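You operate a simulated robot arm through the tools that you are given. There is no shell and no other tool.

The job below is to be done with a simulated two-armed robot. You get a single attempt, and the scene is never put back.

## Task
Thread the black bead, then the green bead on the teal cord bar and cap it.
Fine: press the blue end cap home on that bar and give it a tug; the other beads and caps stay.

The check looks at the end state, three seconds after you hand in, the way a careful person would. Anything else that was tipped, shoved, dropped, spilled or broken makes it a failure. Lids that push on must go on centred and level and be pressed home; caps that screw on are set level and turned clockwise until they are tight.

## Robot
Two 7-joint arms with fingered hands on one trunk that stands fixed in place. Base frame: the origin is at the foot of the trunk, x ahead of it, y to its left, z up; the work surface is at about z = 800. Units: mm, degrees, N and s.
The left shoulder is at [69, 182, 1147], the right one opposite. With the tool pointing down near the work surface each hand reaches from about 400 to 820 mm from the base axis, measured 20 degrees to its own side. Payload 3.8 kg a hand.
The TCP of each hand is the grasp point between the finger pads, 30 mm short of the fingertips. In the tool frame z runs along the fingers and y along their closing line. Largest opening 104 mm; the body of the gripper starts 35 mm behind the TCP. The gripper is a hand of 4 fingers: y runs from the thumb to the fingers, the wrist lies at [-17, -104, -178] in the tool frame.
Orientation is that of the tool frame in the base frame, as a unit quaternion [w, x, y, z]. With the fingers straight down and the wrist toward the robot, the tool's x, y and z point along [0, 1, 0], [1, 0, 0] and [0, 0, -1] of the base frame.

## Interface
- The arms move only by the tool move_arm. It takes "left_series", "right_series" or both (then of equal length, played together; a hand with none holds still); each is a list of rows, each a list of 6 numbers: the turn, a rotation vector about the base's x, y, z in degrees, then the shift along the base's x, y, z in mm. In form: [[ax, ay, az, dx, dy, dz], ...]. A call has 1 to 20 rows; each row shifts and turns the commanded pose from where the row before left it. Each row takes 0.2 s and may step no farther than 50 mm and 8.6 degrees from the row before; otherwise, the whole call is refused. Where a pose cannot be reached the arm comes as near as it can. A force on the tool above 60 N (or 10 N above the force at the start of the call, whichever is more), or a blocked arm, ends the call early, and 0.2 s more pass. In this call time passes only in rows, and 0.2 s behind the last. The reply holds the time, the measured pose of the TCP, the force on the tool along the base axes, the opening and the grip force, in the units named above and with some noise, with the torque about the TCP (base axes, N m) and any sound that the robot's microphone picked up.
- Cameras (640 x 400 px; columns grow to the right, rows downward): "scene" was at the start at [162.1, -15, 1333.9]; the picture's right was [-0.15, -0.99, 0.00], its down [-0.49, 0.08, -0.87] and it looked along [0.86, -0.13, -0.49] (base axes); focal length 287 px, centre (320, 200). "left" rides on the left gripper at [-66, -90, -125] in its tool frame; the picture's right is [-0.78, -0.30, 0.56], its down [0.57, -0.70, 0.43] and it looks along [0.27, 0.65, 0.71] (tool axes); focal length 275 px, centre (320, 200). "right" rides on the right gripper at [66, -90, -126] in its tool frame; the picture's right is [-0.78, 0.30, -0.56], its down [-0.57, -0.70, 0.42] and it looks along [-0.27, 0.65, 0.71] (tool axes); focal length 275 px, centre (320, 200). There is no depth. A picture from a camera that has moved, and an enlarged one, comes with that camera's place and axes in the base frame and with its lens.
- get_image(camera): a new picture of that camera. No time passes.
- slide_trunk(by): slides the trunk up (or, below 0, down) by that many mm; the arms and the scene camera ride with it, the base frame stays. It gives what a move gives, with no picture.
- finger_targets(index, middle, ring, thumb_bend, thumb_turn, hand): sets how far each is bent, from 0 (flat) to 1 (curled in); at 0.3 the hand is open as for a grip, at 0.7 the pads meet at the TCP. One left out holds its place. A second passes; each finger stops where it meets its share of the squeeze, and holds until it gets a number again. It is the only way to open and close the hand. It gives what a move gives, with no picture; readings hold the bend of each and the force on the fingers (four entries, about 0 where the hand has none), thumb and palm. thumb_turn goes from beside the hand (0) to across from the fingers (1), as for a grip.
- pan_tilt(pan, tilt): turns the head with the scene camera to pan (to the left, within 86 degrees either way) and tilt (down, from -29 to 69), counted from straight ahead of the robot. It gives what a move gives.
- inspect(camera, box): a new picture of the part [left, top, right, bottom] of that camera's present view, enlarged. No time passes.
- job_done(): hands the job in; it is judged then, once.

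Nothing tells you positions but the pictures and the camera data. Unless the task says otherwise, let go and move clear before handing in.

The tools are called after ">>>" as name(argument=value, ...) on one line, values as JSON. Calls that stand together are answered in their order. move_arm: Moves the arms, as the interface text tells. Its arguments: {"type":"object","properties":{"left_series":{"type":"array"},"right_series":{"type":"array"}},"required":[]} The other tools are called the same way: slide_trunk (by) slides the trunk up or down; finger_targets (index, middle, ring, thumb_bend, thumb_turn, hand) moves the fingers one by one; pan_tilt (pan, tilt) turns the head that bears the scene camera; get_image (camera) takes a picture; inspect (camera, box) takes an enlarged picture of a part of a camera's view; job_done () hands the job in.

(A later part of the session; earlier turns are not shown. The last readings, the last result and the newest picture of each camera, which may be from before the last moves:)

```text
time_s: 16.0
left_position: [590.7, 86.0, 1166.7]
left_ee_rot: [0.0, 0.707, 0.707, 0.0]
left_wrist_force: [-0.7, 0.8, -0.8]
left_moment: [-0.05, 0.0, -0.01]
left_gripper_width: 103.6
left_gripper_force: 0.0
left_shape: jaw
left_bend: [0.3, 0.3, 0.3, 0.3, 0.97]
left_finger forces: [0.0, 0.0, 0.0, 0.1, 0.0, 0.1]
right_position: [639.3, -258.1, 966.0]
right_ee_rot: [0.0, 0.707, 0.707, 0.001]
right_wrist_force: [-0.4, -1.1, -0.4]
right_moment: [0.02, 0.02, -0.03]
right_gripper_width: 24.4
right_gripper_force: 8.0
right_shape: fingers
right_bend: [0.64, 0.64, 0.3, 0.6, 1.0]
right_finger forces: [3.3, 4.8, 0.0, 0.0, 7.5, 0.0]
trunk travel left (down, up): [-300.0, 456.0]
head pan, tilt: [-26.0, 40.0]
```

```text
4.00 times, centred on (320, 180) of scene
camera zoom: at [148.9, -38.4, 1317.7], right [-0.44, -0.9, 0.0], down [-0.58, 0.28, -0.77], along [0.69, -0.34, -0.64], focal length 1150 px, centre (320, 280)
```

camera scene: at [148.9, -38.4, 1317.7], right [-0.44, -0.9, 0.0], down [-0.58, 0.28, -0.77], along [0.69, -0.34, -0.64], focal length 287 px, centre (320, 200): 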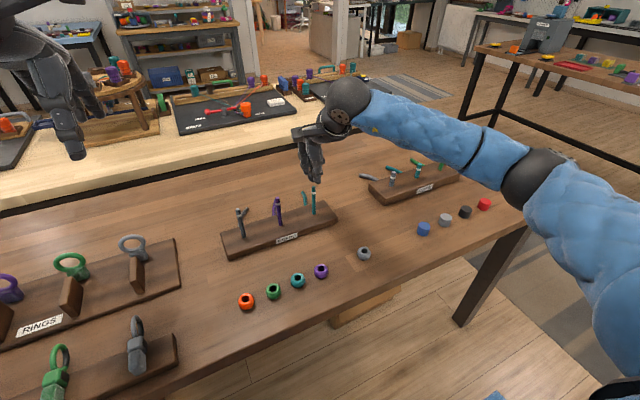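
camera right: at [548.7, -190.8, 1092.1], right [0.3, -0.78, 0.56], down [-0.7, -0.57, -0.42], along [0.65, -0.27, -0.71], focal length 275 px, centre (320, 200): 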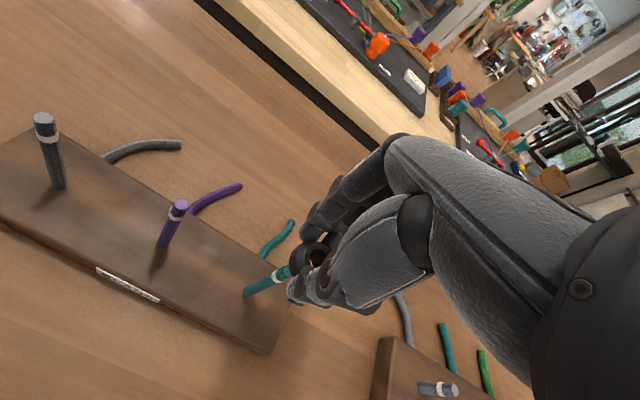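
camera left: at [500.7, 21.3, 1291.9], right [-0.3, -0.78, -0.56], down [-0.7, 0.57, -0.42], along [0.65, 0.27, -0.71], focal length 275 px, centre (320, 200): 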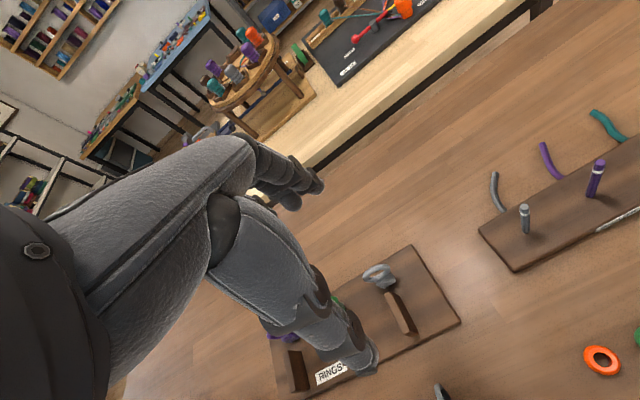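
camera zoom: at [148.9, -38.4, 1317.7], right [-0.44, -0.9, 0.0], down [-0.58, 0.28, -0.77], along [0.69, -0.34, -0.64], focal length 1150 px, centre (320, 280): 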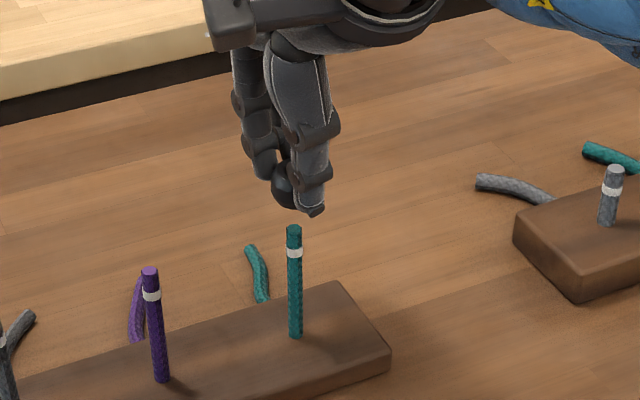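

Both views suggest the bead is about 3 mm too far to the right (-y) of the bar. I'll zoom in closer to confirm.

>>> inspect(camera="scene", box=[300, 160, 340, 200])

```text
10.00 times, centred on (320, 180) of scene
camera zoom: at [148.9, -38.4, 1317.7], right [-0.44, -0.9, 0.0], down [-0.58, 0.28, -0.77], along [0.69, -0.34, -0.64], focal length 2874 px, centre (320, 400)
```

zoom: 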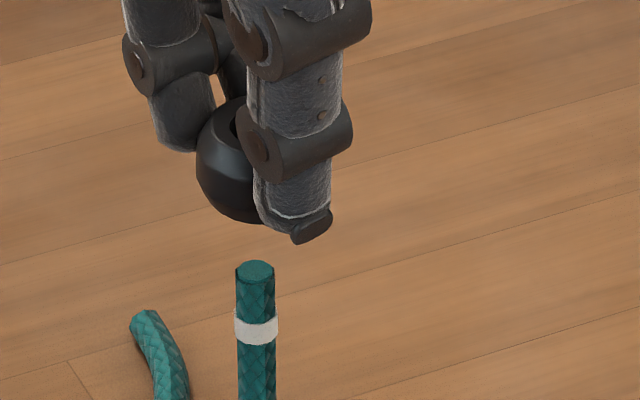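

Confirmed: I'll shift +2.8 mm in y, lower until the bead is just above the bar top, and check again.

>>> move_arm(right_series=[[0, 0, 0, 0, 2.8, 0], [0, 0, 0, 0, 0, -8]])

>>> inspect(camera="scene", box=[300, 160, 340, 200])

>>> inspect(camera="right", box=[260, 220, 340, 280])

```text
time_s: 16.6
left_position: [590.2, 86.5, 1166.2]
left_ee_rot: [-0.001, 0.707, 0.707, 0.0]
left_wrist_force: [0.6, 0.7, 0.3]
left_moment: [0.01, 0.01, 0.0]
left_gripper_width: 103.8
left_gripper_force: 0.0
left_shape: jaw
left_bend: [0.3, 0.3, 0.3, 0.3, 0.97]
left_finger forces: [0.0, 0.1, 0.0, 0.0, 0.0, 0.1]
right_position: [639.1, -255.5, 958.6]
right_ee_rot: [-0.001, 0.708, 0.706, -0.001]
right_wrist_force: [0.7, -0.6, 0.4]
right_moment: [-0.03, 0.04, -0.03]
right_gripper_width: 24.3
right_gripper_force: 8.0
right_shape: fingers
right_bend: [0.64, 0.64, 0.3, 0.6, 1.0]
right_finger forces: [3.3, 4.8, 0.1, 0.1, 7.5, 0.0]
trunk travel left (down, up): [-300.0, 456.0]
head pan, tilt: [-26.0, 40.0]
```

```text
10.00 times, centred on (320, 180) of scene
camera zoom: at [149.0, -38.5, 1317.7], right [-0.44, -0.9, 0.0], down [-0.58, 0.28, -0.77], along [0.69, -0.34, -0.64], focal length 2874 px, centre (320, 400)
```

zoom: 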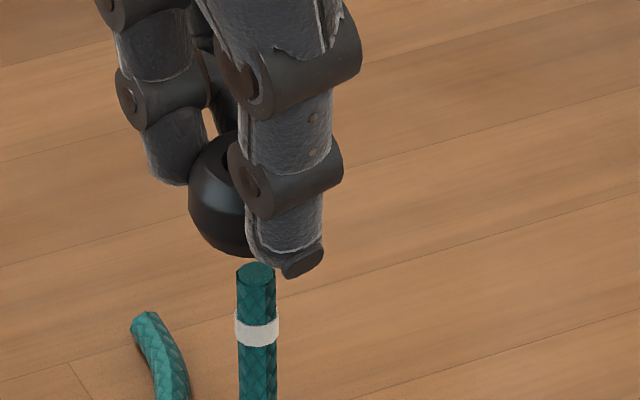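

```text
6.67 times, centred on (300, 250) of right
camera zoom: at [548.5, -188.4, 1084.0], right [0.3, -0.78, 0.56], down [-0.7, -0.57, -0.42], along [0.65, -0.27, -0.71], focal length 1835 px, centre (453, -133)
```

zoom: 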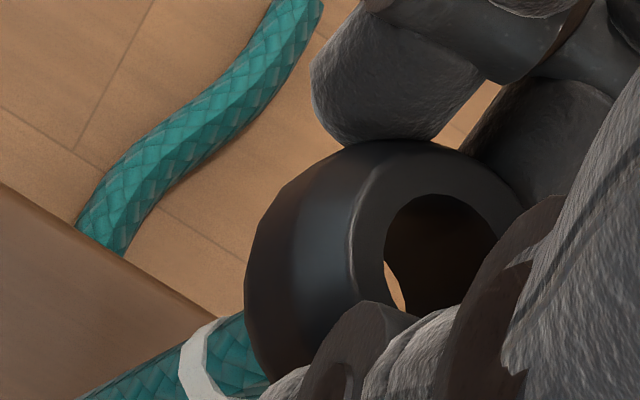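

In the scene view the bead is now in line with the bar. I'll lower slowly in short calls and watch the force.

>>> move_arm(right_series=[[0, 0, 0, 0, 0, -5], [0, 0, 0, 0, 0, -5], [0, 0, 0, 0, 0, -3], [0, 0, 0, 0, 0, -2]])

>>> inspect(camera="scene", box=[300, 160, 340, 200])

>>> inspect(camera="right", box=[260, 220, 340, 280])

```text
time_s: 17.6
left_position: [590.6, 87.5, 1166.2]
left_ee_rot: [0.0, 0.707, 0.707, 0.0]
left_wrist_force: [-0.1, -0.2, 0.2]
left_moment: [0.01, -0.03, 0.0]
left_gripper_width: 103.6
left_gripper_force: 0.1
left_shape: jaw
left_bend: [0.3, 0.3, 0.3, 0.3, 0.97]
left_finger forces: [0.0, 0.1, 0.1, 0.0, 0.0, 0.0]
right_position: [638.0, -255.6, 942.6]
right_ee_rot: [0.0, 0.707, 0.707, 0.0]
right_wrist_force: [-0.2, -0.7, 0.4]
right_moment: [-0.02, 0.04, 0.01]
right_gripper_width: 24.4
right_gripper_force: 7.7
right_shape: fingers
right_bend: [0.64, 0.64, 0.3, 0.6, 1.0]
right_finger forces: [3.2, 4.7, 0.0, 0.1, 7.5, 0.0]
trunk travel left (down, up): [-300.0, 456.0]
head pan, tilt: [-26.0, 40.0]
```

```text
10.00 times, centred on (320, 180) of scene
camera zoom: at [149.0, -38.3, 1317.8], right [-0.44, -0.9, 0.0], down [-0.58, 0.28, -0.77], along [0.69, -0.34, -0.64], focal length 2874 px, centre (320, 400)
```

zoom: 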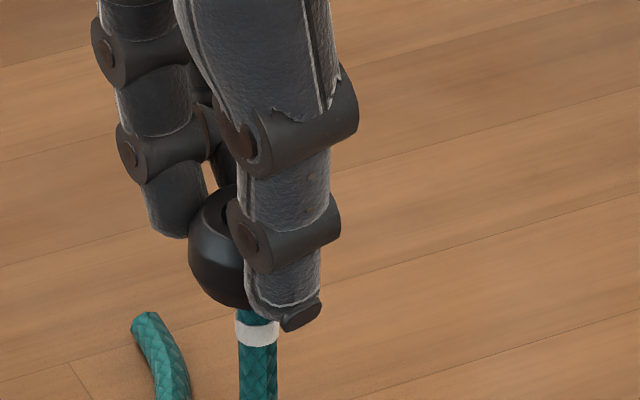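

```text
6.67 times, centred on (300, 250) of right
camera zoom: at [548.4, -187.6, 1069.2], right [0.3, -0.78, 0.56], down [-0.7, -0.57, -0.42], along [0.65, -0.27, -0.71], focal length 1835 px, centre (453, -133)
```

zoom: 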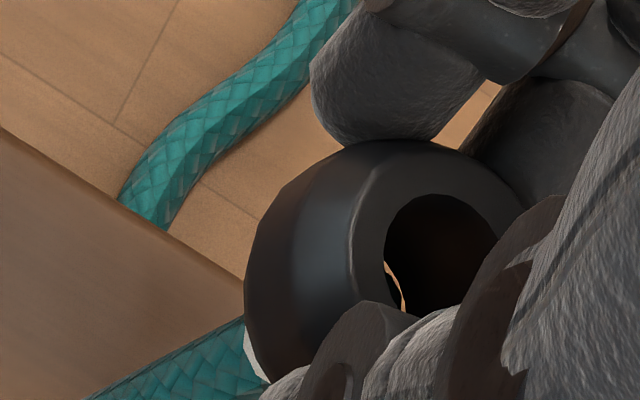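

The bead bottom is at about bar-top level and no force has built up. I'll lower a few more mm in small steps.

>>> move_arm(right_series=[[0, 0, 0, 0, 0, -2], [0, 0, 0, 0, 0, -2]])

>>> inspect(camera="right", box=[260, 220, 340, 280])

```text
time_s: 18.2
left_position: [591.5, 87.5, 1167.4]
left_ee_rot: [0.0, 0.707, 0.707, 0.0]
left_wrist_force: [0.1, -0.4, 0.6]
left_moment: [-0.01, -0.02, -0.03]
left_gripper_width: 103.7
left_gripper_force: 0.0
left_shape: jaw
left_bend: [0.3, 0.3, 0.3, 0.3, 0.97]
left_finger forces: [0.1, 0.0, 0.1, 0.0, 0.1, 0.1]
right_position: [638.9, -255.2, 939.9]
right_ee_rot: [0.001, 0.706, 0.708, 0.001]
right_wrist_force: [1.5, -0.3, 2.8]
right_moment: [-0.05, -0.03, -0.01]
right_gripper_width: 24.1
right_gripper_force: 8.6
right_shape: fingers
right_bend: [0.64, 0.63, 0.3, 0.61, 1.0]
right_finger forces: [3.6, 5.8, 0.0, 0.0, 7.3, 0.0]
trunk travel left (down, up): [-300.0, 456.0]
head pan, tilt: [-26.0, 40.0]
```

```text
6.67 times, centred on (300, 250) of right
camera zoom: at [548.3, -187.8, 1065.8], right [0.29, -0.78, 0.56], down [-0.7, -0.57, -0.43], along [0.65, -0.27, -0.71], focal length 1835 px, centre (453, -133)
```

zoom: 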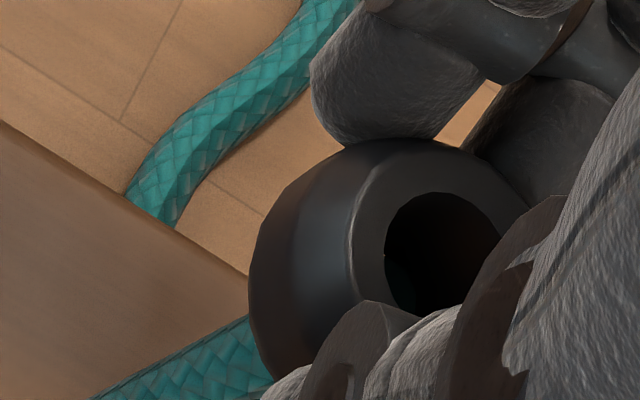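

Light contact of about 3 N showed up. I'll look into the hole before going on.

>>> inspect(camera="right", box=[300, 230, 340, 270])

>>> inspect(camera="scene", box=[305, 170, 330, 195])

```text
10.00 times, centred on (320, 250) of right
camera zoom: at [548.3, -187.8, 1065.8], right [0.29, -0.78, 0.56], down [-0.7, -0.57, -0.43], along [0.65, -0.27, -0.71], focal length 2753 px, centre (320, -300)
```

zoom: 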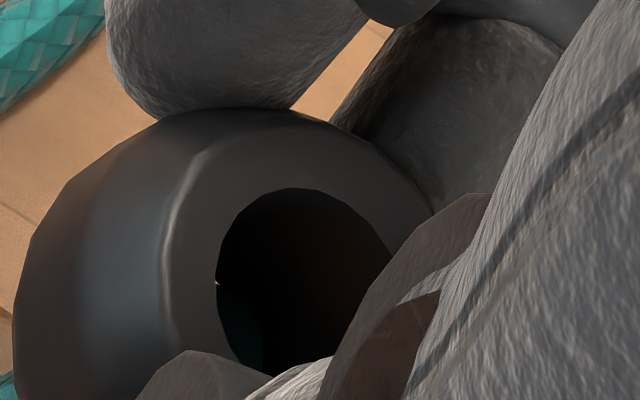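

```text
16.00 times, centred on (318, 182) of scene
camera zoom: at [148.8, -38.3, 1317.8], right [-0.44, -0.9, 0.0], down [-0.58, 0.28, -0.77], along [0.69, -0.34, -0.64], focal length 4599 px, centre (360, 480)
```

zoom: 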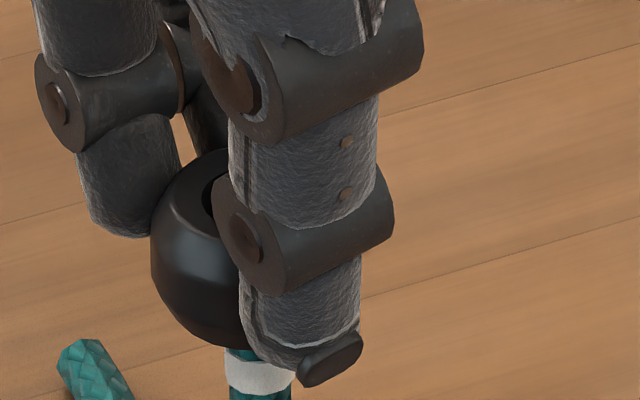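

The bar tip is entering the hole but sits off-centre toward +x, which matches the +x push. I'll back off 4 mm, shift +1.8 mm in x, and lower again.

>>> move_arm(right_series=[[0, 0, 0, 0, 0, 4], [0, 0, 0, 1.8, -0.4, 0], [0, 0, 0, 0, 0, -2], [0, 0, 0, 0, 0, -2], [0, 0, 0, 0, 0, -1]])

>>> inspect(camera="right", box=[300, 230, 340, 270])

```text
time_s: 19.4
left_position: [590.6, 86.6, 1165.6]
left_ee_rot: [-0.001, 0.708, 0.707, -0.001]
left_wrist_force: [0.6, 0.0, 0.5]
left_moment: [-0.01, -0.03, 0.0]
left_gripper_width: 103.7
left_gripper_force: 0.2
left_shape: jaw
left_bend: [0.3, 0.3, 0.3, 0.3, 0.97]
left_finger forces: [0.1, 0.0, 0.1, 0.0, 0.1, 0.1]
right_position: [641.1, -254.7, 938.5]
right_ee_rot: [-0.001, 0.707, 0.707, 0.0]
right_wrist_force: [0.0, 0.3, 0.6]
right_moment: [0.03, -0.01, 0.02]
right_gripper_width: 24.1
right_gripper_force: 7.5
right_shape: fingers
right_bend: [0.64, 0.63, 0.3, 0.61, 1.0]
right_finger forces: [3.2, 5.0, 0.1, 0.0, 7.7, 0.0]
trunk travel left (down, up): [-300.0, 456.0]
head pan, tilt: [-26.0, 40.0]
```

```text
10.00 times, centred on (320, 250) of right
camera zoom: at [550.2, -187.7, 1064.0], right [0.3, -0.78, 0.56], down [-0.7, -0.57, -0.42], along [0.65, -0.27, -0.71], focal length 2753 px, centre (320, -300)
```

zoom: 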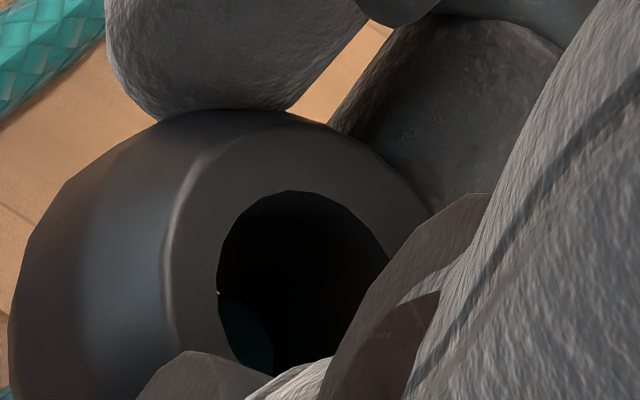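

The contact force is gone and the bar tip shows inside the hole. I'll continue down in small steps.

>>> move_arm(right_series=[[0, 0, 0, 0, 0, -2], [0, 0, 0, 0, 0, -2]])

>>> inspect(camera="right", box=[300, 230, 340, 270])

```text
time_s: 20.0
left_position: [589.0, 86.9, 1166.5]
left_ee_rot: [-0.001, 0.707, 0.708, -0.001]
left_wrist_force: [0.1, 0.3, 0.0]
left_moment: [0.01, -0.01, 0.0]
left_gripper_width: 103.4
left_gripper_force: 0.0
left_shape: jaw
left_bend: [0.3, 0.3, 0.3, 0.3, 0.97]
left_finger forces: [0.1, 0.0, 0.1, 0.2, 0.1, 0.0]
right_position: [639.2, -254.9, 933.7]
right_ee_rot: [-0.001, 0.707, 0.707, 0.001]
right_wrist_force: [0.1, -0.1, 0.0]
right_moment: [0.0, 0.02, 0.0]
right_gripper_width: 24.1
right_gripper_force: 7.4
right_shape: fingers
right_bend: [0.64, 0.63, 0.3, 0.61, 1.0]
right_finger forces: [3.3, 4.9, 0.1, 0.1, 7.5, 0.1]
trunk travel left (down, up): [-300.0, 456.0]
head pan, tilt: [-26.0, 40.0]
```

```text
10.00 times, centred on (320, 250) of right
camera zoom: at [549.7, -187.9, 1059.5], right [0.3, -0.78, 0.56], down [-0.7, -0.57, -0.42], along [0.65, -0.26, -0.71], focal length 2753 px, centre (320, -300)
```

zoom: 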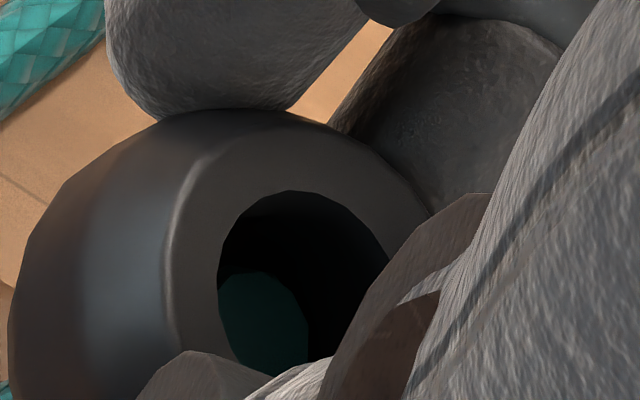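

The bar tip is well inside the hole with no force, so the bead is threaded. I'll keep lowering in small steps.

>>> move_arm(right_series=[[0, 0, 0, 0, 0, -4], [0, 0, 0, 0, 0, -4], [0, 0, 0, 0, 0, -4], [0, 0, 0, 0, 0, -4]])

>>> inspect(camera="right", box=[260, 190, 380, 290])

>>> inspect(camera="scene", box=[295, 160, 345, 210])

```text
time_s: 21.0
left_position: [589.9, 86.8, 1166.2]
left_ee_rot: [-0.001, 0.707, 0.707, -0.001]
left_wrist_force: [0.0, -0.3, -0.5]
left_moment: [0.0, 0.01, 0.0]
left_gripper_width: 103.4
left_gripper_force: 0.1
left_shape: jaw
left_bend: [0.3, 0.3, 0.3, 0.3, 0.97]
left_finger forces: [0.0, 0.0, 0.1, 0.1, 0.1, 0.1]
right_position: [639.0, -255.5, 918.6]
right_ee_rot: [0.0, 0.707, 0.707, 0.0]
right_wrist_force: [0.2, -0.7, -0.1]
right_moment: [-0.01, -0.01, 0.0]
right_gripper_width: 24.4
right_gripper_force: 7.7
right_shape: fingers
right_bend: [0.64, 0.63, 0.3, 0.61, 1.0]
right_finger forces: [3.3, 5.0, 0.1, 0.0, 7.8, 0.0]
trunk travel left (down, up): [-300.0, 456.0]
head pan, tilt: [-26.0, 40.0]
```

```text
4.00 times, centred on (320, 240) of right
camera zoom: at [550.1, -188.0, 1043.7], right [0.3, -0.78, 0.56], down [-0.7, -0.57, -0.42], along [0.65, -0.26, -0.71], focal length 1101 px, centre (320, 40)
```

zoom: 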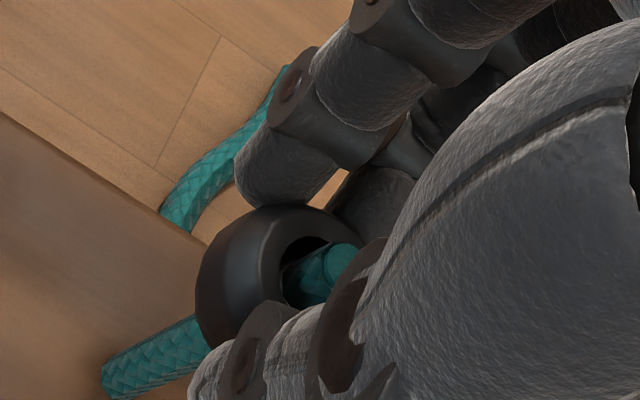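

```text
8.00 times, centred on (320, 185) of scene
camera zoom: at [149.0, -38.4, 1317.8], right [-0.44, -0.9, 0.0], down [-0.58, 0.28, -0.77], along [0.69, -0.34, -0.64], focal length 2299 px, centre (320, 320)
```

zoom: 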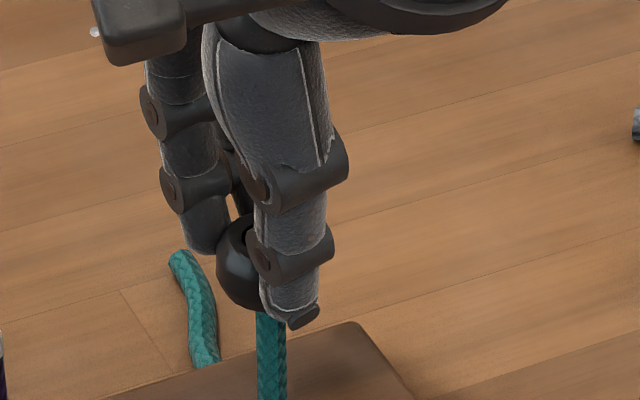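

The bar has come out through the top of the bead. I'll lower further while watching the space between thumb and fingers.

>>> move_arm(right_series=[[0, 0, 0, 0, 0, -4], [0, 0, 0, 0, 0, -4], [0, 0, 0, 0, 0, -4], [0, 0, 0, 0, 0, -4], [0, 0, 0, 0, 0, -4]])

>>> inspect(camera="right", box=[260, 190, 380, 290])

>>> inspect(camera="scene", box=[295, 170, 345, 220])

```text
time_s: 22.2
left_position: [591.4, 87.1, 1165.4]
left_ee_rot: [0.0, 0.707, 0.707, 0.0]
left_wrist_force: [-0.5, 0.3, -0.5]
left_moment: [0.01, 0.01, 0.01]
left_gripper_width: 103.6
left_gripper_force: 0.0
left_shape: jaw
left_bend: [0.3, 0.3, 0.3, 0.3, 0.97]
left_finger forces: [0.0, 0.0, 0.0, 0.0, 0.0, 0.0]
right_position: [640.0, -255.1, 897.4]
right_ee_rot: [0.0, 0.707, 0.707, 0.0]
right_wrist_force: [0.8, 0.3, 0.3]
right_moment: [-0.03, -0.03, -0.03]
right_gripper_width: 24.1
right_gripper_force: 7.8
right_shape: fingers
right_bend: [0.64, 0.63, 0.3, 0.61, 1.0]
right_finger forces: [3.3, 5.1, 0.1, 0.1, 7.7, 0.1]
trunk travel left (down, up): [-300.0, 456.0]
head pan, tilt: [-26.0, 40.0]
```

```text
4.00 times, centred on (320, 240) of right
camera zoom: at [550.2, -187.7, 1023.6], right [0.3, -0.78, 0.56], down [-0.7, -0.57, -0.42], along [0.65, -0.27, -0.71], focal length 1101 px, centre (320, 40)
```

zoom: 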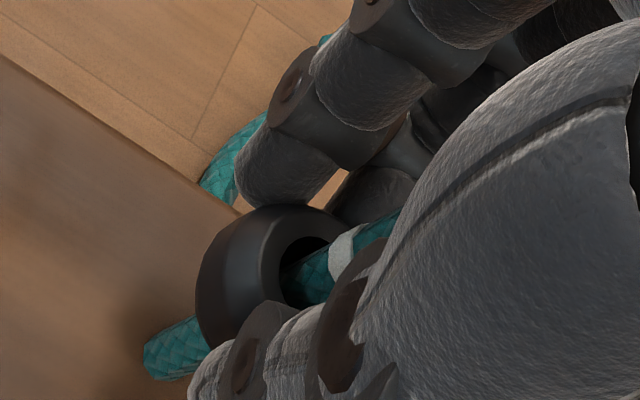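

```text
8.00 times, centred on (320, 195) of scene
camera zoom: at [149.0, -38.4, 1317.8], right [-0.44, -0.9, 0.0], down [-0.58, 0.28, -0.77], along [0.69, -0.34, -0.64], focal length 2299 px, centre (320, 240)
```

zoom: 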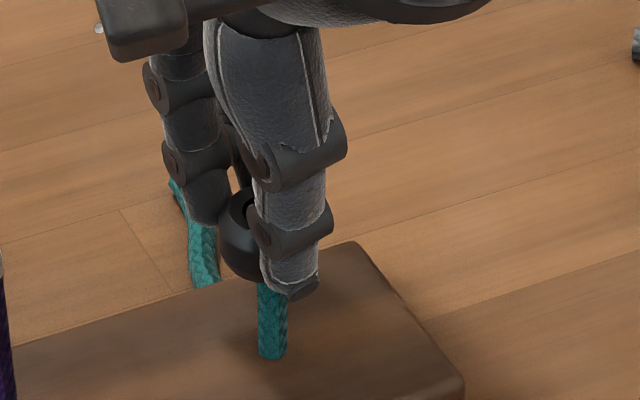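

Still no force. I'll go 13 mm lower and then release, so the bead slides the short remaining way down the bar.

>>> move_arm(right_series=[[0, 0, 0, 0, 0, -4], [0, 0, 0, 0, 0, -4], [0, 0, 0, 0, 0, -3], [0, 0, 0, 0, 0, -2]])

>>> inspect(camera="scene", box=[295, 170, 345, 220])

```text
time_s: 23.2
left_position: [591.0, 86.7, 1168.0]
left_ee_rot: [0.0, 0.707, 0.707, -0.001]
left_wrist_force: [0.4, 0.3, 0.2]
left_moment: [0.02, -0.04, -0.01]
left_gripper_width: 103.9
left_gripper_force: 0.0
left_shape: jaw
left_bend: [0.3, 0.3, 0.3, 0.3, 0.97]
left_finger forces: [0.0, 0.0, 0.0, 0.0, 0.0, 0.0]
right_position: [640.1, -254.3, 884.5]
right_ee_rot: [-0.001, 0.707, 0.707, 0.001]
right_wrist_force: [0.7, 0.8, 0.1]
right_moment: [0.01, -0.01, -0.02]
right_gripper_width: 24.2
right_gripper_force: 7.9
right_shape: fingers
right_bend: [0.64, 0.63, 0.3, 0.61, 1.0]
right_finger forces: [3.3, 5.0, 0.0, 0.1, 7.8, 0.0]
trunk travel left (down, up): [-300.0, 456.0]
head pan, tilt: [-26.0, 40.0]
```

```text
8.00 times, centred on (320, 195) of scene
camera zoom: at [149.0, -38.4, 1317.8], right [-0.44, -0.9, 0.0], down [-0.58, 0.28, -0.77], along [0.69, -0.34, -0.64], focal length 2299 px, centre (320, 240)
```

zoom: 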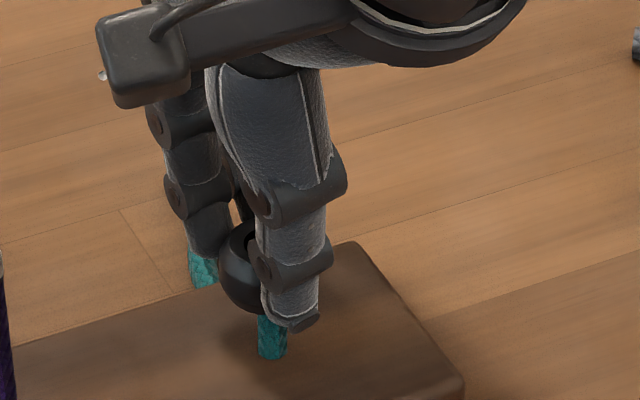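

I'll open the fingers so the bead drops onto the block, then raise the hand straight up.

>>> finger_targets(hand="right", index=0.48, middle=0.48, thumb_bend=0.48)

>>> inspect(camera="scene", box=[295, 170, 345, 220])

>>> inspect(camera="right", box=[240, 190, 380, 310])

```text
time_s: 24.2
left_position: [589.1, 86.5, 1166.2]
left_ee_rot: [0.0, 0.707, 0.707, -0.002]
left_wrist_force: [0.3, 0.1, -0.1]
left_moment: [0.01, -0.01, 0.01]
left_gripper_width: 103.7
left_gripper_force: 0.0
left_shape: jaw
left_bend: [0.3, 0.3, 0.3, 0.3, 0.97]
left_finger forces: [0.0, 0.0, 0.0, 0.0, 0.1, 0.0]
right_position: [640.4, -254.8, 885.1]
right_ee_rot: [0.0, 0.707, 0.707, 0.0]
right_wrist_force: [-0.2, 0.3, -0.3]
right_moment: [0.04, -0.01, -0.02]
right_gripper_width: 58.0
right_gripper_force: 0.0
right_shape: fingers
right_bend: [0.48, 0.48, 0.3, 0.48, 1.0]
right_finger forces: [0.0, 0.0, 0.1, 0.0, 0.0, 0.1]
trunk travel left (down, up): [-300.0, 456.0]
head pan, tilt: [-26.0, 40.0]
```

```text
8.00 times, centred on (320, 195) of scene
camera zoom: at [149.0, -38.4, 1317.8], right [-0.44, -0.9, 0.0], down [-0.58, 0.28, -0.77], along [0.69, -0.34, -0.64], focal length 2299 px, centre (320, 240)
```

zoom: 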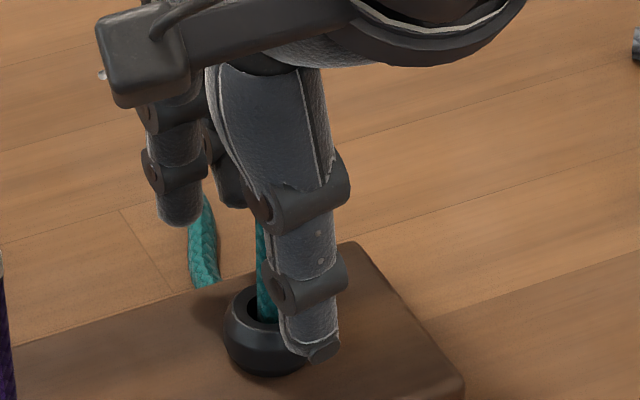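

```text
3.33 times, centred on (310, 250) of right
camera zoom: at [550.1, -187.7, 1010.9], right [0.3, -0.78, 0.56], down [-0.7, -0.57, -0.42], along [0.65, -0.27, -0.71], focal length 918 px, centre (353, 33)
```

zoom: 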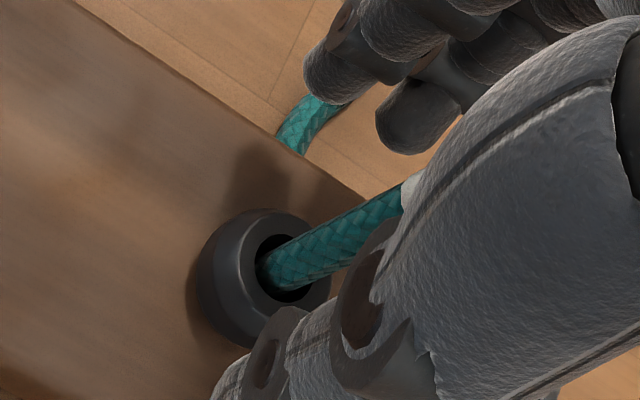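

The black bead now rests on the block with the bar through it. I'll lift straight up, then travel to above the green bead.

>>> move_arm(right_series=[[0, 0, 0, 0, 0, 10], [0, 0, 0, 0, 0, 25], [0, 0, 0, 0, 0, 30], [0, 0, 0, 0, 0, 30]])

>>> inspect(camera="scene", box=[240, 130, 360, 250])

>>> move_arm(right_series=[[0, 0, 0, -27, 26.8, 0], [0, 0, 0, -27, 26.8, 0], [0, 0, 0, -27, 26.8, 0], [0, 0, 0, -27, 26.8, 0], [0, 0, 0, -27, 26.8, 0], [0, 0, 0, -27, 26.8, -5], [0, 0, 0, 0, 0, -30], [0, 0, 0, 0, 0, -30]])

>>> pan_tilt(pan=-15, tilt=50)

>>> get_image(camera="scene")

>>> get_image(camera="right")

```text
time_s: 25.2
left_position: [589.9, 87.8, 1166.6]
left_ee_rot: [0.0, 0.707, 0.707, 0.001]
left_wrist_force: [0.3, 0.4, 0.7]
left_moment: [-0.01, -0.03, -0.01]
left_gripper_width: 103.4
left_gripper_force: 0.1
left_shape: jaw
left_bend: [0.3, 0.3, 0.3, 0.3, 0.97]
left_finger forces: [0.0, 0.0, 0.0, 0.0, 0.0, 0.0]
right_position: [639.6, -254.5, 981.9]
right_ee_rot: [0.0, 0.707, 0.707, 0.0]
right_wrist_force: [0.1, -0.1, -0.7]
right_moment: [-0.01, 0.0, 0.02]
right_gripper_width: 58.4
right_gripper_force: 0.1
right_shape: fingers
right_bend: [0.48, 0.48, 0.3, 0.48, 1.0]
right_finger forces: [0.0, 0.0, 0.0, 0.0, 0.0, 0.1]
trunk travel left (down, up): [-300.0, 456.0]
head pan, tilt: [-26.0, 40.0]
```

```text
3.33 times, centred on (300, 190) of scene
camera zoom: at [148.6, -38.2, 1317.8], right [-0.44, -0.9, 0.0], down [-0.58, 0.28, -0.77], along [0.69, -0.34, -0.64], focal length 958 px, centre (387, 233)
```

zoom: 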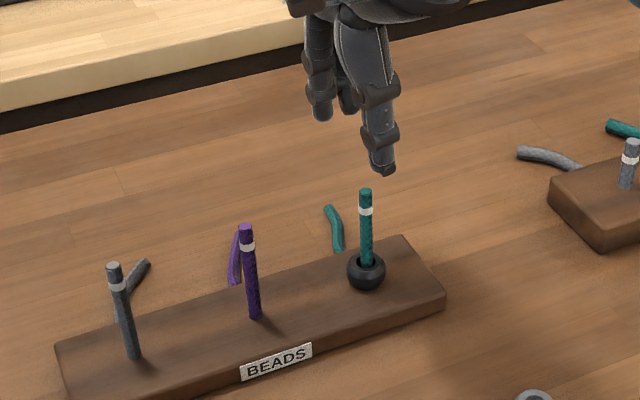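

```text
time_s: 27.0
left_position: [591.3, 88.1, 1166.9]
left_ee_rot: [0.001, 0.707, 0.707, -0.001]
left_wrist_force: [-0.4, 0.0, -1.2]
left_moment: [0.02, 0.02, 0.0]
left_gripper_width: 103.6
left_gripper_force: 0.0
left_shape: jaw
left_bend: [0.3, 0.3, 0.3, 0.3, 0.97]
left_finger forces: [0.1, 0.0, 0.1, 0.0, 0.1, 0.1]
right_position: [478.0, -94.0, 913.4]
right_ee_rot: [0.001, 0.707, 0.707, 0.001]
right_wrist_force: [-0.1, -0.1, 0.3]
right_moment: [-0.03, -0.03, 0.01]
right_gripper_width: 58.4
right_gripper_force: 0.0
right_shape: fingers
right_bend: [0.48, 0.48, 0.3, 0.48, 1.0]
right_finger forces: [0.0, 0.0, 0.0, 0.0, 0.0, 0.0]
trunk travel left (down, up): [-300.0, 456.0]
head pan, tilt: [-26.0, 40.0]
```

```text
time_s: 27.7
left_position: [589.2, 87.4, 1166.1]
left_ee_rot: [-0.001, 0.707, 0.707, -0.001]
left_wrist_force: [0.9, 0.2, 0.3]
left_moment: [-0.03, -0.01, -0.01]
left_gripper_width: 103.4
left_gripper_force: 0.0
left_shape: jaw
left_bend: [0.3, 0.3, 0.3, 0.3, 0.97]
left_finger forces: [0.1, 0.0, 0.0, 0.1, 0.1, 0.1]
right_position: [478.1, -94.2, 915.7]
right_ee_rot: [-0.001, 0.707, 0.707, 0.001]
right_wrist_force: [-0.5, 0.2, -0.2]
right_moment: [0.05, -0.03, 0.0]
right_gripper_width: 58.6
right_gripper_force: 0.0
right_shape: fingers
right_bend: [0.48, 0.48, 0.3, 0.48, 1.0]
right_finger forces: [0.0, 0.1, 0.1, 0.0, 0.1, 0.1]
trunk travel left (down, up): [-300.0, 456.0]
head pan, tilt: [-15.0, 50.0]
```

```text
taken
camera scene: at [146.9, -21.0, 1303.6], right [-0.26, -0.97, 0.0], down [-0.74, 0.2, -0.64], along [0.62, -0.17, -0.77], focal length 287 px, centre (320, 200)
```

scene: 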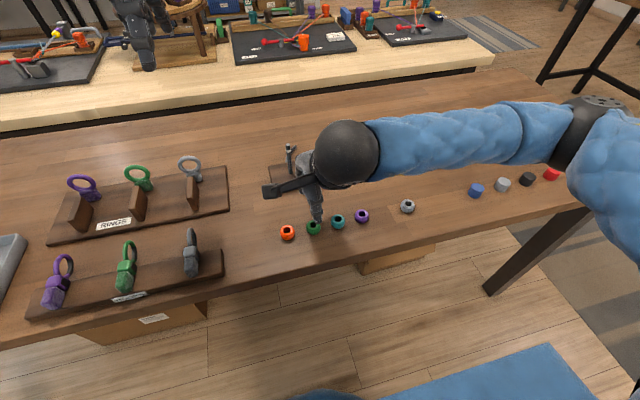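

```text
taken
camera right: at [388.8, -26.9, 1041.2], right [0.3, -0.78, 0.56], down [-0.7, -0.57, -0.42], along [0.65, -0.27, -0.71], focal length 275 px, centre (320, 200)
```

right: 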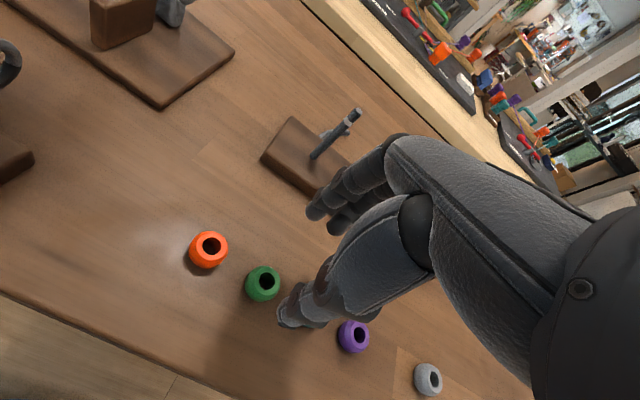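

The black bead sits threaded on the teal bar, and the green bead is under the hand at about [478,-95]. I'll descend to the same grip height as before.

>>> move_arm(right_series=[[0, 0, 0, 0, 0, -25], [0, 0, 0, 0, 0, -25], [0, 0, 0, 0, 0, -17], [0, 0, 0, 0, 0, -5]])

>>> inspect(camera="right", box=[200, 160, 400, 360])

>>> inspect(camera="scene", box=[270, 180, 370, 260])

```text
time_s: 28.7
left_position: [589.5, 87.1, 1165.7]
left_ee_rot: [-0.001, 0.707, 0.708, -0.001]
left_wrist_force: [0.4, 0.9, 0.0]
left_moment: [0.0, 0.02, 0.04]
left_gripper_width: 103.6
left_gripper_force: 0.0
left_shape: jaw
left_bend: [0.3, 0.3, 0.3, 0.3, 0.97]
left_finger forces: [0.0, 0.0, 0.1, 0.0, 0.1, 0.0]
right_position: [478.5, -94.8, 843.7]
right_ee_rot: [0.0, 0.707, 0.707, 0.0]
right_wrist_force: [0.0, -0.3, 0.5]
right_moment: [0.01, -0.02, 0.01]
right_gripper_width: 58.2
right_gripper_force: 0.0
right_shape: fingers
right_bend: [0.48, 0.48, 0.3, 0.48, 1.0]
right_finger forces: [0.0, 0.0, 0.0, 0.0, 0.0, 0.1]
trunk travel left (down, up): [-300.0, 456.0]
head pan, tilt: [-15.0, 50.0]
```

```text
2.00 times, centred on (300, 260) of right
camera zoom: at [388.1, -27.4, 969.0], right [0.3, -0.78, 0.56], down [-0.7, -0.57, -0.42], along [0.65, -0.27, -0.71], focal length 551 px, centre (360, 80)
```

zoom: 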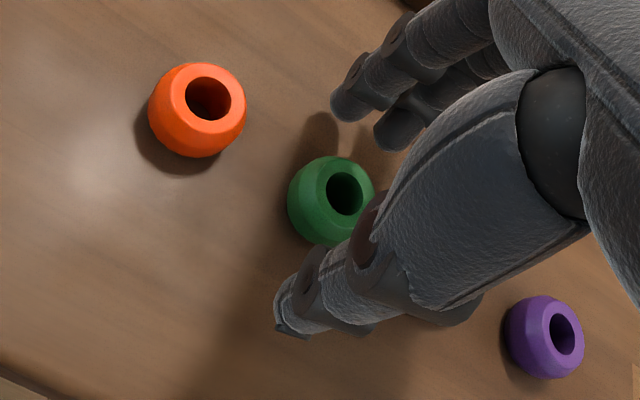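

```text
5.00 times, centred on (320, 220) of scene
camera zoom: at [146.9, -21.0, 1303.6], right [-0.26, -0.97, 0.0], down [-0.74, 0.2, -0.64], along [0.62, -0.17, -0.77], focal length 1437 px, centre (320, 100)
```

zoom: 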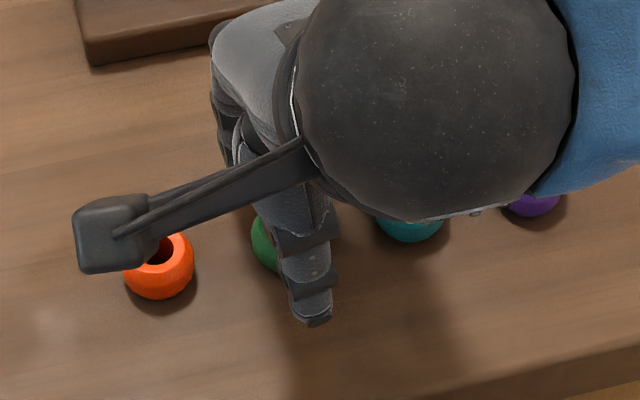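

The picture matches the black bead's approach view exactly, so I'll repeat the same final moves and grip.

>>> move_arm(right_series=[[0, 0, 0, 0, 0, -3], [0, 0, 0, 1, 1.8, -2]])

>>> finger_targets(hand="right", index=0.56, middle=0.56, thumb_bend=0.56)

>>> finger_targets(hand="right", index=0.64, middle=0.64, thumb_bend=0.64)

>>> finger_targets(hand="right", index=0.68, middle=0.68, thumb_bend=0.68)

>>> inspect(camera="right", box=[200, 160, 400, 360])

```text
time_s: 29.3
left_position: [590.5, 87.1, 1165.8]
left_ee_rot: [-0.001, 0.707, 0.707, -0.001]
left_wrist_force: [-0.2, -0.6, 0.7]
left_moment: [-0.01, 0.0, -0.01]
left_gripper_width: 103.7
left_gripper_force: 0.1
left_shape: jaw
left_bend: [0.3, 0.3, 0.3, 0.3, 0.97]
left_finger forces: [0.0, 0.0, 0.0, 0.0, 0.1, 0.1]
right_position: [478.4, -93.1, 837.8]
right_ee_rot: [0.0, 0.707, 0.707, 0.0]
right_wrist_force: [-0.3, 0.1, -0.5]
right_moment: [0.0, 0.0, -0.02]
right_gripper_width: 58.4
right_gripper_force: 0.0
right_shape: fingers
right_bend: [0.48, 0.48, 0.3, 0.48, 1.0]
right_finger forces: [0.0, 0.0, 0.1, 0.0, 0.0, 0.0]
trunk travel left (down, up): [-300.0, 456.0]
head pan, tilt: [-15.0, 50.0]
```

```text
time_s: 30.3
left_position: [589.3, 87.7, 1165.7]
left_ee_rot: [0.0, 0.708, 0.707, 0.0]
left_wrist_force: [-0.7, 0.1, -0.2]
left_moment: [0.02, -0.04, -0.01]
left_gripper_width: 103.6
left_gripper_force: 0.2
left_shape: jaw
left_bend: [0.3, 0.3, 0.3, 0.3, 0.97]
left_finger forces: [0.0, 0.0, 0.0, 0.0, 0.0, 0.0]
right_position: [478.5, -92.4, 839.1]
right_ee_rot: [0.0, 0.707, 0.707, -0.001]
right_wrist_force: [-0.6, -0.5, -0.9]
right_moment: [0.01, 0.0, -0.01]
right_gripper_width: 38.7
right_gripper_force: 0.0
right_shape: fingers
right_bend: [0.56, 0.56, 0.3, 0.56, 1.0]
right_finger forces: [0.1, 0.0, 0.1, 0.1, 0.0, 0.0]
trunk travel left (down, up): [-300.0, 456.0]
head pan, tilt: [-15.0, 50.0]
```

```text
time_s: 31.3
left_position: [589.6, 87.5, 1166.8]
left_ee_rot: [-0.001, 0.707, 0.707, 0.0]
left_wrist_force: [0.0, 0.7, -0.5]
left_moment: [-0.02, 0.0, -0.02]
left_gripper_width: 103.6
left_gripper_force: 0.1
left_shape: jaw
left_bend: [0.3, 0.3, 0.3, 0.3, 0.97]
left_finger forces: [0.0, 0.0, 0.0, 0.1, 0.0, 0.0]
right_position: [477.9, -92.4, 838.3]
right_ee_rot: [0.001, 0.707, 0.707, 0.001]
right_wrist_force: [0.8, 0.4, -0.2]
right_moment: [0.0, 0.01, 0.03]
right_gripper_width: 25.5
right_gripper_force: 3.7
right_shape: fingers
right_bend: [0.62, 0.62, 0.3, 0.6, 1.0]
right_finger forces: [1.5, 2.3, 0.1, 0.0, 3.7, 0.0]
trunk travel left (down, up): [-300.0, 456.0]
head pan, tilt: [-15.0, 50.0]
```

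```text
time_s: 32.3
left_position: [589.7, 86.4, 1167.7]
left_ee_rot: [-0.001, 0.707, 0.707, 0.0]
left_wrist_force: [0.0, 0.4, 0.6]
left_moment: [-0.01, 0.02, -0.02]
left_gripper_width: 103.8
left_gripper_force: 0.1
left_shape: jaw
left_bend: [0.3, 0.3, 0.3, 0.3, 0.97]
left_finger forces: [0.0, 0.0, 0.1, 0.0, 0.0, 0.0]
right_position: [479.4, -93.1, 838.2]
right_ee_rot: [0.0, 0.707, 0.707, 0.0]
right_wrist_force: [-0.2, -0.2, -1.1]
right_moment: [-0.01, 0.0, -0.01]
right_gripper_width: 24.5
right_gripper_force: 7.9
right_shape: fingers
right_bend: [0.64, 0.63, 0.3, 0.6, 1.0]
right_finger forces: [3.2, 4.8, 0.1, 0.0, 7.6, 0.1]
trunk travel left (down, up): [-300.0, 456.0]
head pan, tilt: [-15.0, 50.0]
```

```text
2.00 times, centred on (300, 260) of right
camera zoom: at [389.1, -25.1, 964.2], right [0.3, -0.78, 0.56], down [-0.7, -0.57, -0.42], along [0.65, -0.27, -0.71], focal length 551 px, centre (360, 80)
```

zoom: 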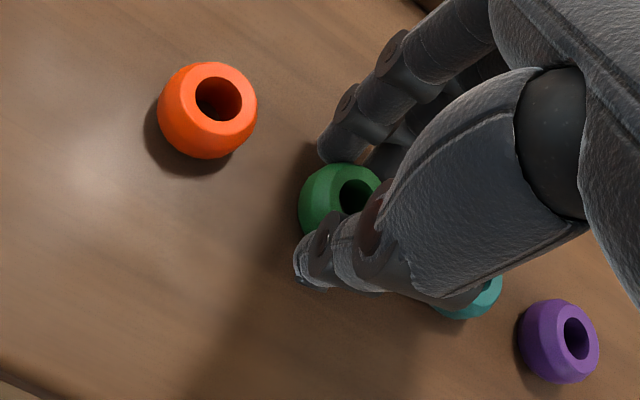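

The grip reads the same as it did for the black bead. I'll lift and carry the green bead to the same placing position above the teal bar.

>>> move_arm(right_series=[[0, 0, 0, 0, 0, 6], [0, 0, 0, 0, 0, 12], [0, 0, 0, 0, 0, 20], [0, 0, 0, 0, 0, 30], [0, 0, 0, 0, 0, 30], [0, 0, 0, 0, 0, 32]])

>>> move_arm(right_series=[[0, 0, 0, 26.8, -27.1, 0], [0, 0, 0, 26.8, -27.1, 0], [0, 0, 0, 26.8, -27.1, 0], [0, 0, 0, 26.8, -27.1, 0], [0, 0, 0, 26.8, -27.1, 0], [0, 0, 0, 27.0, -27.1, 0]])

>>> pan_tilt(pan=-26, tilt=40)

>>> inspect(camera="right", box=[230, 230, 350, 310])

>>> inspect(camera="scene", box=[300, 160, 340, 200])

```text
time_s: 33.7
left_position: [590.2, 87.8, 1165.2]
left_ee_rot: [0.0, 0.707, 0.707, 0.0]
left_wrist_force: [1.1, 0.0, -0.1]
left_moment: [0.0, 0.03, 0.02]
left_gripper_width: 103.5
left_gripper_force: 0.0
left_shape: jaw
left_bend: [0.3, 0.3, 0.3, 0.3, 0.97]
left_finger forces: [0.0, 0.0, 0.1, 0.1, 0.1, 0.0]
right_position: [477.8, -92.9, 968.4]
right_ee_rot: [0.0, 0.707, 0.707, 0.0]
right_wrist_force: [0.1, 1.2, 0.3]
right_moment: [0.02, 0.03, -0.01]
right_gripper_width: 23.8
right_gripper_force: 7.9
right_shape: fingers
right_bend: [0.64, 0.63, 0.3, 0.61, 1.0]
right_finger forces: [3.2, 4.8, 0.1, 0.1, 7.5, 0.1]
trunk travel left (down, up): [-300.0, 456.0]
head pan, tilt: [-15.0, 50.0]
```

```text
time_s: 35.1
left_position: [589.9, 86.4, 1166.0]
left_ee_rot: [0.0, 0.707, 0.707, -0.001]
left_wrist_force: [0.6, 0.5, -0.2]
left_moment: [-0.05, -0.01, -0.01]
left_gripper_width: 103.8
left_gripper_force: 0.1
left_shape: jaw
left_bend: [0.3, 0.3, 0.3, 0.3, 0.97]
left_finger forces: [0.0, 0.1, 0.0, 0.0, 0.1, 0.0]
right_position: [641.1, -256.4, 968.9]
right_ee_rot: [-0.001, 0.707, 0.707, 0.0]
right_wrist_force: [0.2, -0.7, 0.2]
right_moment: [0.01, -0.03, 0.03]
right_gripper_width: 24.3
right_gripper_force: 7.3
right_shape: fingers
right_bend: [0.64, 0.63, 0.3, 0.61, 1.0]
right_finger forces: [3.2, 4.7, 0.1, 0.0, 7.4, 0.0]
trunk travel left (down, up): [-300.0, 456.0]
head pan, tilt: [-15.0, 50.0]
```

```text
time_s: 35.9
left_position: [591.0, 87.3, 1166.4]
left_ee_rot: [-0.001, 0.707, 0.707, 0.0]
left_wrist_force: [0.1, 0.4, -0.3]
left_moment: [-0.01, 0.01, 0.01]
left_gripper_width: 104.0
left_gripper_force: 0.1
left_shape: jaw
left_bend: [0.3, 0.3, 0.3, 0.3, 0.97]
left_finger forces: [0.1, 0.1, 0.0, 0.0, 0.0, 0.0]
right_position: [640.0, -254.4, 967.6]
right_ee_rot: [0.0, 0.707, 0.707, 0.0]
right_wrist_force: [-0.9, 0.8, -0.2]
right_moment: [0.0, -0.02, 0.0]
right_gripper_width: 24.1
right_gripper_force: 7.7
right_shape: fingers
right_bend: [0.64, 0.63, 0.3, 0.61, 1.0]
right_finger forces: [3.2, 4.7, 0.0, 0.1, 7.5, 0.1]
trunk travel left (down, up): [-300.0, 456.0]
head pan, tilt: [-26.0, 40.0]
```

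```text
5.00 times, centred on (290, 270) of right
camera zoom: at [550.1, -188.0, 1093.8], right [0.3, -0.78, 0.56], down [-0.7, -0.57, -0.42], along [0.65, -0.27, -0.71], focal length 1376 px, centre (470, -150)
```

zoom: 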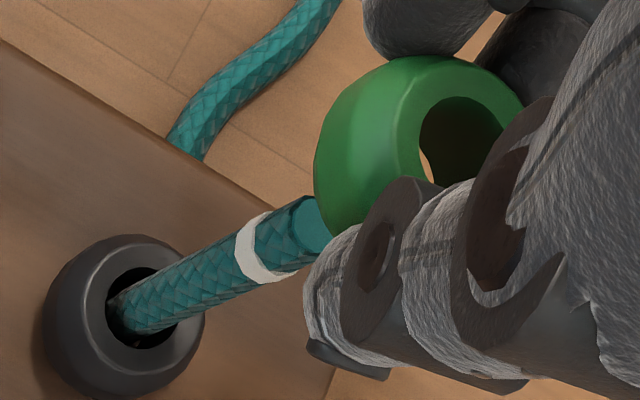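

```text
10.00 times, centred on (320, 180) of scene
camera zoom: at [149.0, -38.3, 1317.7], right [-0.44, -0.9, 0.0], down [-0.58, 0.28, -0.77], along [0.69, -0.34, -0.64], focal length 2874 px, centre (320, 400)
```

zoom: 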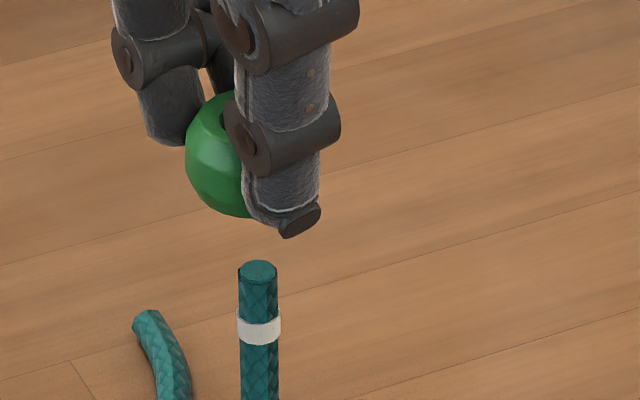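

The bead's axis lines up with the bar in both views. I'll lower in small steps.

>>> move_arm(right_series=[[0, 0, 0, 0, 0, -8], [0, 0, 0, 0, 0, -8], [0, 0, 0, 0, 0, -4], [0, 0, 0, 0, 0, -3], [0, 0, 0, 0, 0, -2], [0, 0, 0, 0, 0, -2]])

>>> inspect(camera="right", box=[300, 230, 340, 270])

```text
time_s: 37.2
left_position: [590.6, 86.5, 1166.0]
left_ee_rot: [0.0, 0.708, 0.707, -0.001]
left_wrist_force: [0.5, 0.3, 0.0]
left_moment: [0.0, -0.04, 0.03]
left_gripper_width: 103.8
left_gripper_force: 0.0
left_shape: jaw
left_bend: [0.3, 0.3, 0.3, 0.3, 0.97]
left_finger forces: [0.1, 0.0, 0.0, 0.0, 0.1, 0.0]
right_position: [639.4, -255.2, 940.7]
right_ee_rot: [0.0, 0.707, 0.707, 0.0]
right_wrist_force: [0.2, 0.6, 0.2]
right_moment: [0.02, -0.02, 0.01]
right_gripper_width: 24.3
right_gripper_force: 7.8
right_shape: fingers
right_bend: [0.64, 0.63, 0.3, 0.61, 1.0]
right_finger forces: [3.2, 4.8, 0.1, 0.0, 7.5, 0.0]
trunk travel left (down, up): [-300.0, 456.0]
head pan, tilt: [-26.0, 40.0]
```

```text
10.00 times, centred on (320, 250) of right
camera zoom: at [550.1, -187.9, 1066.7], right [0.3, -0.78, 0.56], down [-0.7, -0.57, -0.42], along [0.65, -0.27, -0.71], focal length 2753 px, centre (320, -300)
```

zoom: 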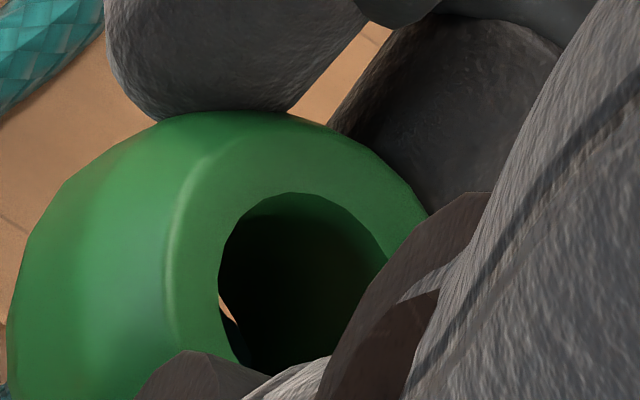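

No contact so far and the bar tip is appearing at the lower rim. I'll go down a little further.

>>> move_arm(right_series=[[0, 0, 0, 0, 0, -2], [0, 0, 0, 0, 0, -2], [0, 0, 0, 0, 0, -2]])

>>> inspect(camera="right", box=[300, 230, 340, 270])

```text
time_s: 38.0
left_position: [590.0, 87.1, 1167.7]
left_ee_rot: [0.0, 0.707, 0.707, -0.001]
left_wrist_force: [0.0, 0.3, 0.2]
left_moment: [0.0, 0.03, -0.01]
left_gripper_width: 103.7
left_gripper_force: 0.0
left_shape: jaw
left_bend: [0.3, 0.3, 0.3, 0.3, 0.97]
left_finger forces: [0.0, 0.0, 0.1, 0.1, 0.1, 0.0]
right_position: [640.8, -255.2, 936.2]
right_ee_rot: [0.0, 0.707, 0.707, 0.0]
right_wrist_force: [-0.4, -0.2, 0.0]
right_moment: [-0.02, -0.01, -0.03]
right_gripper_width: 24.0
right_gripper_force: 8.0
right_shape: fingers
right_bend: [0.64, 0.63, 0.3, 0.61, 1.0]
right_finger forces: [3.2, 4.8, 0.1, 0.1, 7.5, 0.0]
trunk travel left (down, up): [-300.0, 456.0]
head pan, tilt: [-26.0, 40.0]
```

```text
10.00 times, centred on (320, 250) of right
camera zoom: at [550.3, -188.1, 1060.8], right [0.3, -0.78, 0.56], down [-0.7, -0.57, -0.42], along [0.65, -0.26, -0.71], focal length 2753 px, centre (320, -300)
```

zoom: 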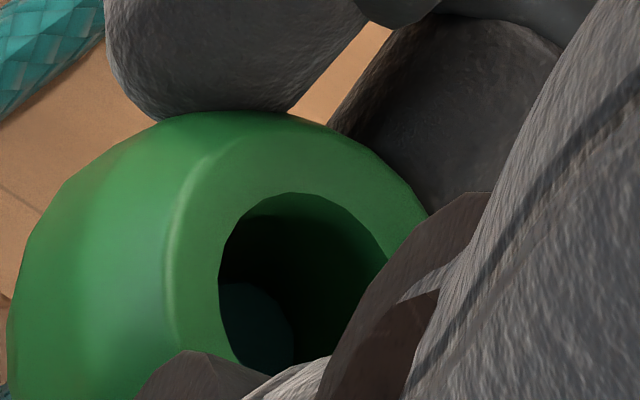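

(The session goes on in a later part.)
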